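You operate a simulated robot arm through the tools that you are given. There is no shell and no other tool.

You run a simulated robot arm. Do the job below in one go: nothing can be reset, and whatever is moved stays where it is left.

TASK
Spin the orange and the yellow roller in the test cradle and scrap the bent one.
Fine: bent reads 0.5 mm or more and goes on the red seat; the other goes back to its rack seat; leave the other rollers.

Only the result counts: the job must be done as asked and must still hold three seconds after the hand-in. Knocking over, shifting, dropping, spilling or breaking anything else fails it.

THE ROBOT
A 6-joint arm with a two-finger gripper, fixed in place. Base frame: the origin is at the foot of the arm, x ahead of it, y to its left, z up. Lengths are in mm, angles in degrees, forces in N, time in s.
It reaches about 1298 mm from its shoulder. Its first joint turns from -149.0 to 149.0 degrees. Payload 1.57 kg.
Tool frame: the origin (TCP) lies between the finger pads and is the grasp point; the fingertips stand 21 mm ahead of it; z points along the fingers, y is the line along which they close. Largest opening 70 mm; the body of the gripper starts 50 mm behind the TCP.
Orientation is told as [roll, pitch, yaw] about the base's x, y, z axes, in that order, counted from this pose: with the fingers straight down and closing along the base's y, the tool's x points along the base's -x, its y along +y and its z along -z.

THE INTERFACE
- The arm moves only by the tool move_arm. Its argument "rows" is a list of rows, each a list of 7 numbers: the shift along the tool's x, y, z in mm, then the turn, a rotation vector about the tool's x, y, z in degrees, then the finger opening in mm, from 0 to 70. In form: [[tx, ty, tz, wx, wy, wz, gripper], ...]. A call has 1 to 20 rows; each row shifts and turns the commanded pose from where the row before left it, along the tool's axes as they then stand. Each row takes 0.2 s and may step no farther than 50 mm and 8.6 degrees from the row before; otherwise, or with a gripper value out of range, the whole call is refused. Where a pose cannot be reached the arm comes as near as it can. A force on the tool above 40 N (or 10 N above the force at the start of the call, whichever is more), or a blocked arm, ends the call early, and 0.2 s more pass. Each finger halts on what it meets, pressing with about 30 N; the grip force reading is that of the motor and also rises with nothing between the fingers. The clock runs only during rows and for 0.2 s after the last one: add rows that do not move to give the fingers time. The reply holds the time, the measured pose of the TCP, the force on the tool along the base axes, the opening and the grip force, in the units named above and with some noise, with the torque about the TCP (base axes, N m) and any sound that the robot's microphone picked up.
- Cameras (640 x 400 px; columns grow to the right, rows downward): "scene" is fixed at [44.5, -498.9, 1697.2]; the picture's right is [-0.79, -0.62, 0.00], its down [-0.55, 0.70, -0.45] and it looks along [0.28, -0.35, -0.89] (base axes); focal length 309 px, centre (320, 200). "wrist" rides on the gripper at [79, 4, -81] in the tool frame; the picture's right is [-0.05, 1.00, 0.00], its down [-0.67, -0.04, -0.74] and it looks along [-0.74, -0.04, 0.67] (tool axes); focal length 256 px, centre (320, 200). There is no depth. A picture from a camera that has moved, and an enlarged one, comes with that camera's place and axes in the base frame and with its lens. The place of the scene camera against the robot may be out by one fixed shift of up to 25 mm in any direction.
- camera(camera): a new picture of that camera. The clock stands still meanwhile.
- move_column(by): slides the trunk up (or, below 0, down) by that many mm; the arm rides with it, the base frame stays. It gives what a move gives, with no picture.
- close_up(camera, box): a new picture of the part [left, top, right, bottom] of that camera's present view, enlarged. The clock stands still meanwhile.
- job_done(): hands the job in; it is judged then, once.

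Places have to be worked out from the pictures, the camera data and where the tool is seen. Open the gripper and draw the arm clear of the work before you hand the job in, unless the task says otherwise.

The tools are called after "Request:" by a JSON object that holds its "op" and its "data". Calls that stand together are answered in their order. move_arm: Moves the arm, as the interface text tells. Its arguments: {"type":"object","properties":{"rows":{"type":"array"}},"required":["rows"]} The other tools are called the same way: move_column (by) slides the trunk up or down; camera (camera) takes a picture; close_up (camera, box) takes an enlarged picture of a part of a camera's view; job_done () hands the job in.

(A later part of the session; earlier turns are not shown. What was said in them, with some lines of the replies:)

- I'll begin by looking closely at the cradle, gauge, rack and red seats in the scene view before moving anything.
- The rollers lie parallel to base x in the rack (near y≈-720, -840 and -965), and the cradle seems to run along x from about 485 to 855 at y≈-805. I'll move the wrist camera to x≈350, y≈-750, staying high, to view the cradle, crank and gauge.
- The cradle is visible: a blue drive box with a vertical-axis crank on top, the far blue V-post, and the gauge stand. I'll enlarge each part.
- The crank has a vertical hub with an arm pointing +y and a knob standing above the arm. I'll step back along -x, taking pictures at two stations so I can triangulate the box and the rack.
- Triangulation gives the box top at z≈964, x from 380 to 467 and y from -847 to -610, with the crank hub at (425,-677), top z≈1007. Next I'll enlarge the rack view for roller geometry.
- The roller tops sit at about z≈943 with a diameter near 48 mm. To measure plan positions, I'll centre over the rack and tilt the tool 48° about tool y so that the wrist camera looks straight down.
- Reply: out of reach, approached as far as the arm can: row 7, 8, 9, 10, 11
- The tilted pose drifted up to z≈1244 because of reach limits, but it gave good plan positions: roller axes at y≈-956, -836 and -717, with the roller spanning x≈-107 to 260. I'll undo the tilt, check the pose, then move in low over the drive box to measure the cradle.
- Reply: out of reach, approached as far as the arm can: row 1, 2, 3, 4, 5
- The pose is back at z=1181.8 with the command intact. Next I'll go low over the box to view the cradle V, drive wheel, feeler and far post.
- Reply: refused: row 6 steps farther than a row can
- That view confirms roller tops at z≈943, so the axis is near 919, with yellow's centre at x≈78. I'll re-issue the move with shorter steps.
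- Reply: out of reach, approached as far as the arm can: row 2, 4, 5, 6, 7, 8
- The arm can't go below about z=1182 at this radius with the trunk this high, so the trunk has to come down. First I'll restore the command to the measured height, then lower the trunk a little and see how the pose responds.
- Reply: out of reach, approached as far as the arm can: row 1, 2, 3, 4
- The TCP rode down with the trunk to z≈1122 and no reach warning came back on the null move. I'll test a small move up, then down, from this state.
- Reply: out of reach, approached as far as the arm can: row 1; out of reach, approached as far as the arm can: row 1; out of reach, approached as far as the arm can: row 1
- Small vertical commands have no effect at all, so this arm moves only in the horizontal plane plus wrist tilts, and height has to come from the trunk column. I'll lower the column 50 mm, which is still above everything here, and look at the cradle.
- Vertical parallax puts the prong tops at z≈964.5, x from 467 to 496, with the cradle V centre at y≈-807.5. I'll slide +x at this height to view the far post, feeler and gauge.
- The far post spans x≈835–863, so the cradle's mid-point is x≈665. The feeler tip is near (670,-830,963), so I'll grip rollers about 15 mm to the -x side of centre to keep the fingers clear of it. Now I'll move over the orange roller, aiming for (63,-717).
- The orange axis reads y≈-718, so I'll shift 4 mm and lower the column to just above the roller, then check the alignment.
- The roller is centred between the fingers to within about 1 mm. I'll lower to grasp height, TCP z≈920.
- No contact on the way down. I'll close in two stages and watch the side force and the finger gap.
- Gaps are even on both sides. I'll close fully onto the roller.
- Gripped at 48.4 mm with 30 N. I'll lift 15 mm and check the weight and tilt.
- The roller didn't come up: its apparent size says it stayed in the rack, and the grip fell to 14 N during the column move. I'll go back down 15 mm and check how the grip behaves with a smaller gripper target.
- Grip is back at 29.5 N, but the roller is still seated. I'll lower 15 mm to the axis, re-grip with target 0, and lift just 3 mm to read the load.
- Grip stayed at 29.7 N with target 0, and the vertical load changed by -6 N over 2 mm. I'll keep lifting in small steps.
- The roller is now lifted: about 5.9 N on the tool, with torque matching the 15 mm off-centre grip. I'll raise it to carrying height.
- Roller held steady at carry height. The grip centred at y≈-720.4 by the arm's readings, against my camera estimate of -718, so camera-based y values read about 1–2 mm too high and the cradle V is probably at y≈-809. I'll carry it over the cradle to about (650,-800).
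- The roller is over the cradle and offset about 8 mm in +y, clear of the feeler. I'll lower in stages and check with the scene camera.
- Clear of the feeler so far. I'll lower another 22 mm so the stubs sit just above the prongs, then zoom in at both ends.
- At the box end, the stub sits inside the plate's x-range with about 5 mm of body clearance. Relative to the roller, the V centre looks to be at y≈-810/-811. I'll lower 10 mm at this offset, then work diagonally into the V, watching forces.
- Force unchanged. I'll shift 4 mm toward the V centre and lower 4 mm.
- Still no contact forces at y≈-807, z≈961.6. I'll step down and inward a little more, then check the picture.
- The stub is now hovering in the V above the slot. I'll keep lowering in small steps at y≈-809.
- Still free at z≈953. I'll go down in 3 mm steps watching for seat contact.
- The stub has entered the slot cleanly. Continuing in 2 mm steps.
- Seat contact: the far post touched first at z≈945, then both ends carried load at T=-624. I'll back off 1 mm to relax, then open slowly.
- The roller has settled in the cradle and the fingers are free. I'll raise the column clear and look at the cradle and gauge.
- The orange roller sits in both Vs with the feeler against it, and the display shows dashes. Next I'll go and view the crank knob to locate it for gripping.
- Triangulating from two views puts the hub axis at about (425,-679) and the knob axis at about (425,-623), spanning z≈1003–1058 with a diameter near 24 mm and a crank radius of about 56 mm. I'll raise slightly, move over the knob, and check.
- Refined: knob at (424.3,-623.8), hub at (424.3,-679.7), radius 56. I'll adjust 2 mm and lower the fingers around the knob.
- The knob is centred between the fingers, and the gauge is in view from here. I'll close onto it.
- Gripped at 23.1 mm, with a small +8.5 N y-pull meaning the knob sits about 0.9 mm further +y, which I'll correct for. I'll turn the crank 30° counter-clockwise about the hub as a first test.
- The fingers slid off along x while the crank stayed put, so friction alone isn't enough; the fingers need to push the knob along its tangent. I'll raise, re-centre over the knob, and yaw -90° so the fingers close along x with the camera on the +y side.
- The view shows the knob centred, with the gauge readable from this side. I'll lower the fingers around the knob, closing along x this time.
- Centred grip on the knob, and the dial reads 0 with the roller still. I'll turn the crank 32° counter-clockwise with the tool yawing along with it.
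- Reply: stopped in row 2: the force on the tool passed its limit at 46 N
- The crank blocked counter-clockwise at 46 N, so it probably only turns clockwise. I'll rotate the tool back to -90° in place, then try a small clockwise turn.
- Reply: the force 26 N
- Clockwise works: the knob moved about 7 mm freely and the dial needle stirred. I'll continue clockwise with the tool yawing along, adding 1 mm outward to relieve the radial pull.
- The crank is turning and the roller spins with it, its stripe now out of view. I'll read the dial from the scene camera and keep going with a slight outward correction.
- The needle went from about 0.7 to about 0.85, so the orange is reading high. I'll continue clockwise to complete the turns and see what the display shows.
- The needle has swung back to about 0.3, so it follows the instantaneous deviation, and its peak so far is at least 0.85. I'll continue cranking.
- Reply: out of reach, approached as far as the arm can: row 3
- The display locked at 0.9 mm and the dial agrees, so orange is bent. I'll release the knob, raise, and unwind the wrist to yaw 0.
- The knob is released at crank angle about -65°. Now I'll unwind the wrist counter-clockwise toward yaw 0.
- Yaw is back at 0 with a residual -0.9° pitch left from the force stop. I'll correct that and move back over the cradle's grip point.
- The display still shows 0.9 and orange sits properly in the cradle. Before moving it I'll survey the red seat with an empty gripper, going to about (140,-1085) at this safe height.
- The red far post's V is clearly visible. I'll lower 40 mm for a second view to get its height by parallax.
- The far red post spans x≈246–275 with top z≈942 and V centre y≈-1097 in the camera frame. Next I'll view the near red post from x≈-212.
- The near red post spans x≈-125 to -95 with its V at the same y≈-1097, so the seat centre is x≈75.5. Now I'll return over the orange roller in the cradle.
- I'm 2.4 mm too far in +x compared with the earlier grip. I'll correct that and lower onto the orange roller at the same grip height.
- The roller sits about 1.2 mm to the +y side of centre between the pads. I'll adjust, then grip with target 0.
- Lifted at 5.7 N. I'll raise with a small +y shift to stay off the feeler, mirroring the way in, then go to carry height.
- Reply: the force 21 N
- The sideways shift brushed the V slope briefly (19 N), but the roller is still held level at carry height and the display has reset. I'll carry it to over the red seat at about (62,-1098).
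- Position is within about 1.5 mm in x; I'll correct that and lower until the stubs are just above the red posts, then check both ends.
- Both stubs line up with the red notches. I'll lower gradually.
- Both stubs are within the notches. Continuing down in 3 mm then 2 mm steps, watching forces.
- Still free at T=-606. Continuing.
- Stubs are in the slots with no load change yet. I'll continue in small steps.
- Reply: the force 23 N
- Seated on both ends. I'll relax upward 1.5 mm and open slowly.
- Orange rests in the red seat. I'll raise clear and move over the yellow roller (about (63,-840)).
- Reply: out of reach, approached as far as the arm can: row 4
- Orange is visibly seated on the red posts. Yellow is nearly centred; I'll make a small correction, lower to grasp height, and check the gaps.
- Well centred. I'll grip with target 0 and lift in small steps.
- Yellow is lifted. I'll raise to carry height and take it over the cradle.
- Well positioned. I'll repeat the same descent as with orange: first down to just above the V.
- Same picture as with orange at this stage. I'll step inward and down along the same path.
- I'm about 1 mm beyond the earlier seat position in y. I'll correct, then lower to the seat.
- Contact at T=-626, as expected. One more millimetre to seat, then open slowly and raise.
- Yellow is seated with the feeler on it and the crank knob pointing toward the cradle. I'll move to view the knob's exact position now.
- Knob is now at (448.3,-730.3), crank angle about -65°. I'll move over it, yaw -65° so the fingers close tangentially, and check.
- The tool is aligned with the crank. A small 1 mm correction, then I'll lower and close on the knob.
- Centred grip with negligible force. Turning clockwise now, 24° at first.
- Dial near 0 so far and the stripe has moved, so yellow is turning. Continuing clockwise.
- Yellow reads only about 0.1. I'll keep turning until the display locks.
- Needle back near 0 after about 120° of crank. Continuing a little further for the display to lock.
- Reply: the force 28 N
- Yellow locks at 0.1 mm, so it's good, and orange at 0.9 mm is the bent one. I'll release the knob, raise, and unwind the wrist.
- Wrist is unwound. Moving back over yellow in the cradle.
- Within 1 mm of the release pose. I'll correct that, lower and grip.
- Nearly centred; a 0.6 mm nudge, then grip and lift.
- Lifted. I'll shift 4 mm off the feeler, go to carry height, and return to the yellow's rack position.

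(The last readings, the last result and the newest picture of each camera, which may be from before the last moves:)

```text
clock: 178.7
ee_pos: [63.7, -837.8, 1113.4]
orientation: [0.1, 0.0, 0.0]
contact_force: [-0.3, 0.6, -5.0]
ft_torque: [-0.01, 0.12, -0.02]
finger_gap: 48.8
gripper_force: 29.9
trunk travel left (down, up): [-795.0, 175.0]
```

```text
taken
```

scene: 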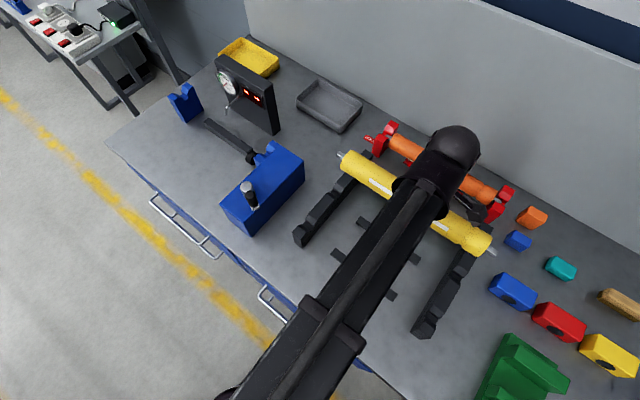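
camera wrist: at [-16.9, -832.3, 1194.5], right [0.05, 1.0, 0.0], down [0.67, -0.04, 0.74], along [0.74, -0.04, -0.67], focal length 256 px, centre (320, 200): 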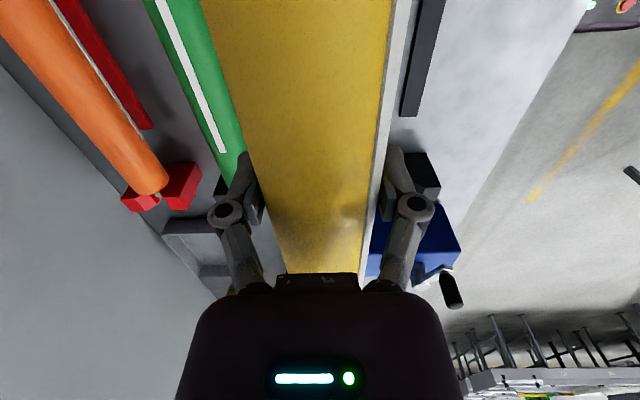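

I'm about 1.3 mm and 2.1 mm off the original pick pose; I'll correct that and lower toward the rack.

Request:
{"op": "move_arm", "data": {"rows": [[1.3, -2.2, 0, 0, 0, 0, 0], [0, 0, 0, 0, 0, 0, 0]]}}

Request:
{"op": "move_column", "data": {"by": -150}}

Request:
{"op": "move_column", "data": {"by": -14}}

Request:
{"op": "close_up", "data": {"camera": "scene", "box": [310, 160, 390, 230]}}

Request:
{"op": "close_up", "data": {"camera": "scene", "box": [410, 220, 500, 300]}}

Request:
{"op": "camera", "data": {"camera": "wrist"}}

```text
clock: 179.3
ee_pos: [61.6, -840.6, 1112.6]
orientation: [0.2, 0.1, 0.0]
contact_force: [0.4, 0.1, -4.7]
ft_torque: [-0.01, 0.1, -0.03]
finger_gap: 48.4
gripper_force: 30.0
trunk travel left (down, up): [-795.0, 175.0]
```

```text
clock: 181.0
ee_pos: [61.2, -839.1, 963.0]
orientation: [0.1, 0.0, 0.0]
contact_force: [-0.1, 1.1, -5.6]
ft_torque: [0.02, 0.12, 0.0]
finger_gap: 48.5
gripper_force: 30.1
trunk travel left (down, up): [-645.0, 325.0]
```

```text
clock: 181.6
ee_pos: [61.8, -839.6, 948.8]
orientation: [0.1, 0.0, -0.1]
contact_force: [0.0, -0.7, -5.7]
ft_torque: [0.01, 0.1, -0.04]
finger_gap: 48.6
gripper_force: 30.2
trunk travel left (down, up): [-631.0, 339.0]
```

```text
5.71 times, centred on (350, 195) of scene
camera zoom: at [44.5, -498.9, 1697.2], right [-0.79, -0.62, 0.0], down [-0.55, 0.7, -0.45], along [0.28, -0.35, -0.89], focal length 1764 px, centre (149, 229)
```

zoom: 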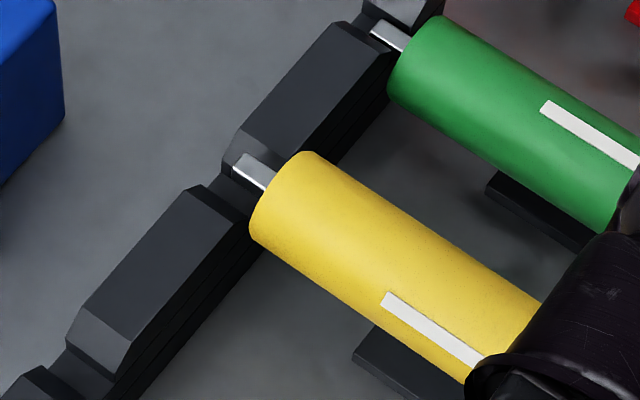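

```text
5.00 times, centred on (455, 260) of scene
camera zoom: at [44.5, -498.9, 1697.2], right [-0.79, -0.62, 0.0], down [-0.55, 0.7, -0.45], along [0.28, -0.35, -0.89], focal length 1543 px, centre (-355, -100)
```

zoom: 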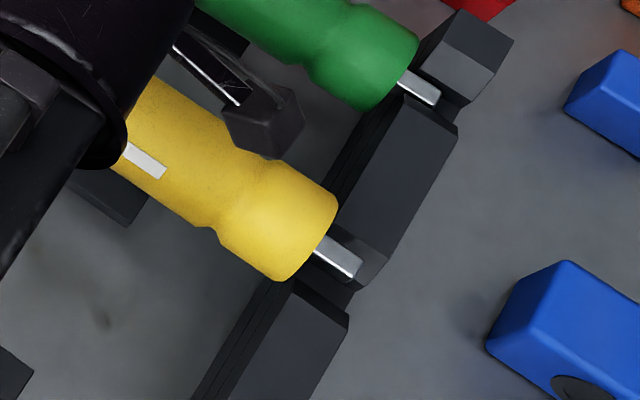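

```text
taken
camera wrist: at [-18.6, -834.8, 1030.5], right [0.05, 1.0, 0.0], down [0.67, -0.04, 0.74], along [0.74, -0.04, -0.67], focal length 256 px, centre (320, 200)
```

wrist: 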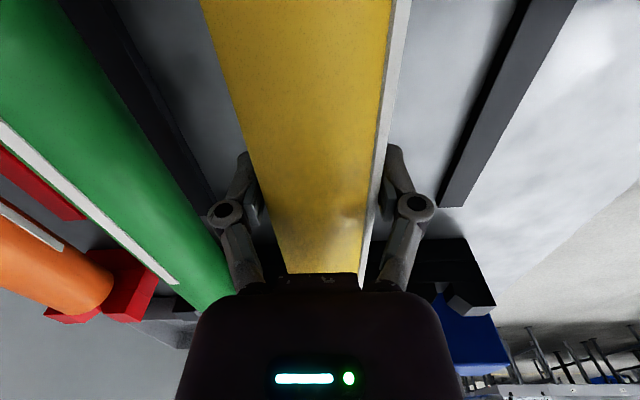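

Both stubs line up with the rack notches. Lowering in stages.

Request:
{"op": "move_column", "data": {"by": -12}}

Request:
{"op": "move_column", "data": {"by": -8}}

Request:
{"op": "move_column", "data": {"by": -4}}

Request:
{"op": "move_column", "data": {"by": -2}}

Request:
{"op": "move_column", "data": {"by": -2}}

```text
clock: 182.2
ee_pos: [62.9, -841.1, 936.8]
orientation: [0.2, 0.0, 0.1]
contact_force: [0.3, 0.3, -5.4]
ft_torque: [0.0, 0.07, -0.02]
finger_gap: 48.6
gripper_force: 29.5
trunk travel left (down, up): [-619.0, 351.0]
```

```text
clock: 182.8
ee_pos: [61.7, -840.2, 929.4]
orientation: [0.1, -0.1, 0.1]
contact_force: [0.2, -0.6, -5.1]
ft_torque: [-0.03, 0.07, 0.02]
finger_gap: 48.5
gripper_force: 30.2
trunk travel left (down, up): [-611.0, 359.0]
```

```text
clock: 183.3
ee_pos: [62.7, -840.5, 924.8]
orientation: [0.2, 0.0, -0.1]
contact_force: [-0.4, -0.6, -6.5]
ft_torque: [-0.01, 0.06, 0.0]
finger_gap: 48.2
gripper_force: 30.4
trunk travel left (down, up): [-607.0, 363.0]
```

```text
clock: 183.9
ee_pos: [62.4, -840.3, 922.2]
orientation: [0.1, 0.0, -0.1]
contact_force: [0.1, -0.6, -5.1]
ft_torque: [0.01, 0.12, -0.01]
finger_gap: 48.6
gripper_force: 30.0
trunk travel left (down, up): [-605.0, 365.0]
```

```text
clock: 184.4
ee_pos: [61.7, -840.3, 921.8]
orientation: [0.1, 0.0, 0.1]
contact_force: [0.2, -0.2, -5.6]
ft_torque: [0.04, 0.11, 0.0]
finger_gap: 48.6
gripper_force: 30.3
trunk travel left (down, up): [-603.0, 367.0]
```

Still free at T=-603; contact should come within a few mm.

Request:
{"op": "move_column", "data": {"by": -2}}

Request:
{"op": "move_column", "data": {"by": -1}}

```text
clock: 184.9
ee_pos: [63.1, -840.7, 918.2]
orientation: [-0.1, -0.1, 0.0]
contact_force: [0.8, 0.6, -2.7]
ft_torque: [0.0, -0.48, -0.05]
finger_gap: 48.7
gripper_force: 30.3
trunk travel left (down, up): [-601.0, 369.0]
```

```text
clock: 185.4
ee_pos: [62.3, -840.4, 918.1]
orientation: [-0.1, 0.0, 0.0]
contact_force: [1.3, -4.1, 7.7]
ft_torque: [0.05, -0.39, -0.38]
finger_gap: 48.4
gripper_force: 29.7
trunk travel left (down, up): [-600.0, 370.0]
```

One end is loaded; one more millimetre should seat both ends, then I'll release slowly.

Request:
{"op": "move_column", "data": {"by": -1}}

Request:
{"op": "move_arm", "data": {"rows": [[0, 0, 0, 0, 0, 0, 47], [0, 0, 0, 0, 0, 0, 49], [0, 0, 0, 0, 0, 0, 51], [0, 0, 0, 0, 0, 0, 55], [0, 0, 0, 0, 0, 0, 60], [0, 0, 0, 0, 0, 0, 60]]}}

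Request:
{"op": "close_up", "data": {"camera": "scene", "box": [310, 160, 390, 230]}}

Request:
{"op": "close_up", "data": {"camera": "scene", "box": [410, 220, 500, 300]}}

Request:
{"op": "camera", "data": {"camera": "wrist"}}

```text
clock: 185.9
ee_pos: [61.4, -840.6, 918.8]
orientation: [-0.1, 0.0, -0.1]
contact_force: [2.5, -9.1, 22.2]
ft_torque: [-0.08, -0.03, -0.2]
finger_gap: 48.8
gripper_force: 30.1
trunk travel left (down, up): [-599.0, 371.0]
```

```text
clock: 187.3
ee_pos: [62.3, -840.6, 918.6]
orientation: [0.1, 0.1, 0.1]
contact_force: [0.9, -0.3, 0.8]
ft_torque: [-0.01, -0.02, 0.02]
finger_gap: 60.0
gripper_force: 0.0
trunk travel left (down, up): [-599.0, 371.0]
```

```text
5.71 times, centred on (350, 195) of scene
camera zoom: at [44.5, -498.9, 1697.2], right [-0.79, -0.62, 0.0], down [-0.55, 0.7, -0.45], along [0.28, -0.35, -0.89], focal length 1764 px, centre (149, 229)
```

zoom: 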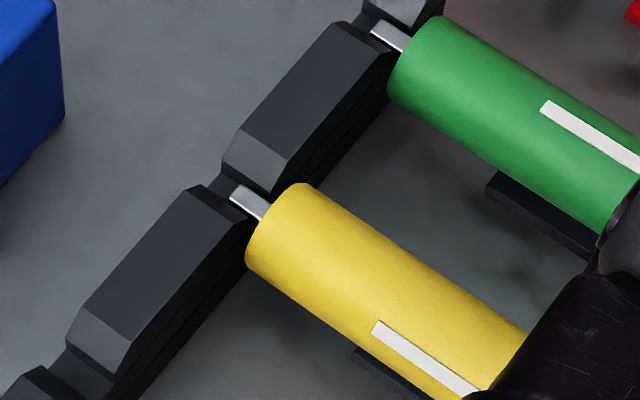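

```text
5.00 times, centred on (455, 260) of scene
camera zoom: at [44.5, -498.9, 1697.2], right [-0.79, -0.62, 0.0], down [-0.55, 0.7, -0.45], along [0.28, -0.35, -0.89], focal length 1543 px, centre (-355, -100)
```

zoom: 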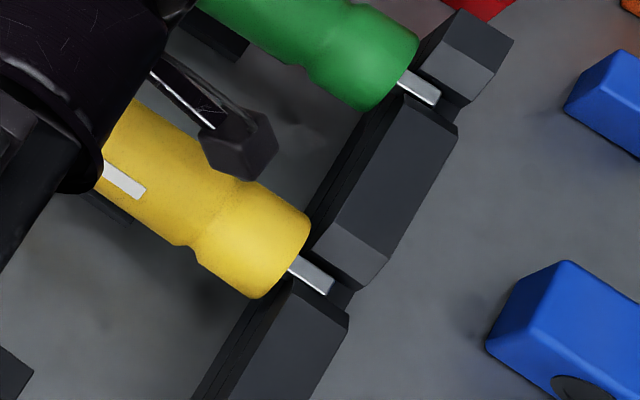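

```text
taken
camera wrist: at [-18.6, -834.6, 998.8], right [0.05, 1.0, 0.0], down [0.67, -0.04, 0.75], along [0.74, -0.04, -0.67], focal length 256 px, centre (320, 200)
```

wrist: 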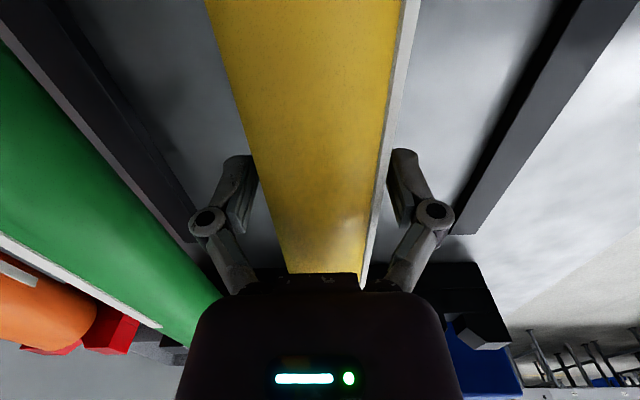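

Yellow is back in its rack seat with both stubs in the notches, like green. I'll raise clear and draw the arm away from the bench.

Request:
{"op": "move_column", "data": {"by": 31}}

Request:
{"op": "move_column", "data": {"by": 155}}

Request:
{"op": "move_arm", "data": {"rows": [[-30, 35, 0, 0, 0, 0, 70], [-30, 35, 0, 0, 0, 0, 70], [-30, 35, 0, 0, 0, 0, 70], [-30, 35, 0, 0, 0, 0, 70], [-30, 35, 0, 0, 0, 0, 70], [-30, 35, 0, 0, 0, 0, 70], [-30, 35, 0, 0, 0, 0, 70], [-30, 35, 0, 0, 0, 0, 70], [-30, 35, 0, 0, 0, 0, 70], [-30, 35, 0, 0, 0, 0, 70], [0, 0, 0, 0, 0, 0, 70]]}}

Request:
{"op": "camera", "data": {"camera": "scene"}}

Request:
{"op": "close_up", "data": {"camera": "scene", "box": [290, 110, 530, 340]}}

```text
clock: 188.1
ee_pos: [62.6, -839.4, 947.8]
orientation: [0.0, 0.0, 0.1]
contact_force: [0.1, 1.1, -0.1]
ft_torque: [0.04, -0.04, 0.02]
finger_gap: 60.0
gripper_force: 0.0
trunk travel left (down, up): [-630.0, 340.0]
```

```text
clock: 189.9
ee_pos: [61.6, -839.7, 1103.0]
orientation: [0.1, 0.0, 0.0]
contact_force: [-0.4, 0.0, -0.3]
ft_torque: [0.02, -0.02, -0.02]
finger_gap: 59.9
gripper_force: 0.1
trunk travel left (down, up): [-785.0, 185.0]
```

```text
clock: 192.3
ee_pos: [362.7, -489.5, 1104.3]
orientation: [0.1, 0.0, -0.2]
contact_force: [-1.0, 0.4, 0.6]
ft_torque: [0.0, 0.02, 0.02]
finger_gap: 70.1
gripper_force: 0.0
trunk travel left (down, up): [-785.0, 185.0]
```

```text
taken
```

scene: 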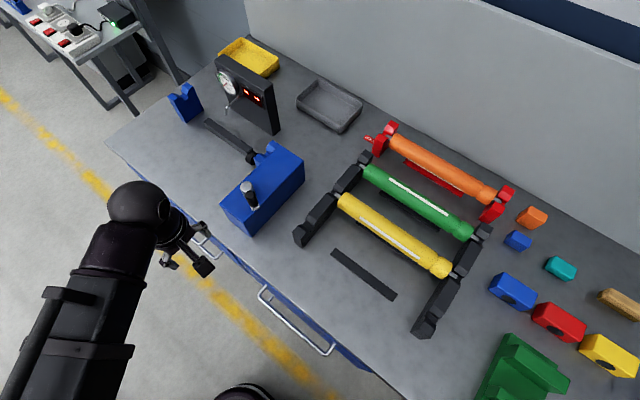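

```text
1.74 times, centred on (410, 225) of scene
camera zoom: at [44.5, -498.9, 1697.2], right [-0.79, -0.62, 0.0], down [-0.55, 0.7, -0.45], along [0.28, -0.35, -0.89], focal length 537 px, centre (164, 156)
```

zoom: 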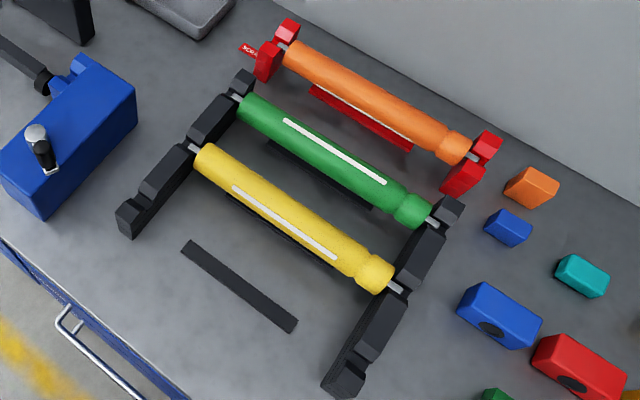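

Orange (0.9 mm, bent) sits on the red seat, and yellow (0.1 mm) is back in its rack seat. Green and everything else are undisturbed, and the arm is clear with the gripper open. I'm handing the job in.

Request:
{"op": "job_done", "data": {}}

```text
The job is handed in.
```

I spun both rollers in the test cradle. The orange roller is the bent one, and it is now on the red seat.

| Roller | Reading | Result | Where it is now |
|---|---|---|---|
| Orange | 0.9 mm | Bent (0.5 mm or more) | Red seat |
| Yellow | 0.1 mm | Fine | Back in its own rack seat |

In the last pictures both rollers rested in their seats at both ends, and nothing else looked disturbed. I never touched the green roller. The crank is left at a different angle from where it started.

When I lifted the orange roller out of the cradle, it brushed the notch with a force of about 19 N. I saw no effect from that.

I opened the gripper and moved the arm clear of the bench before handing in. The hand-in reply gave no verdict.
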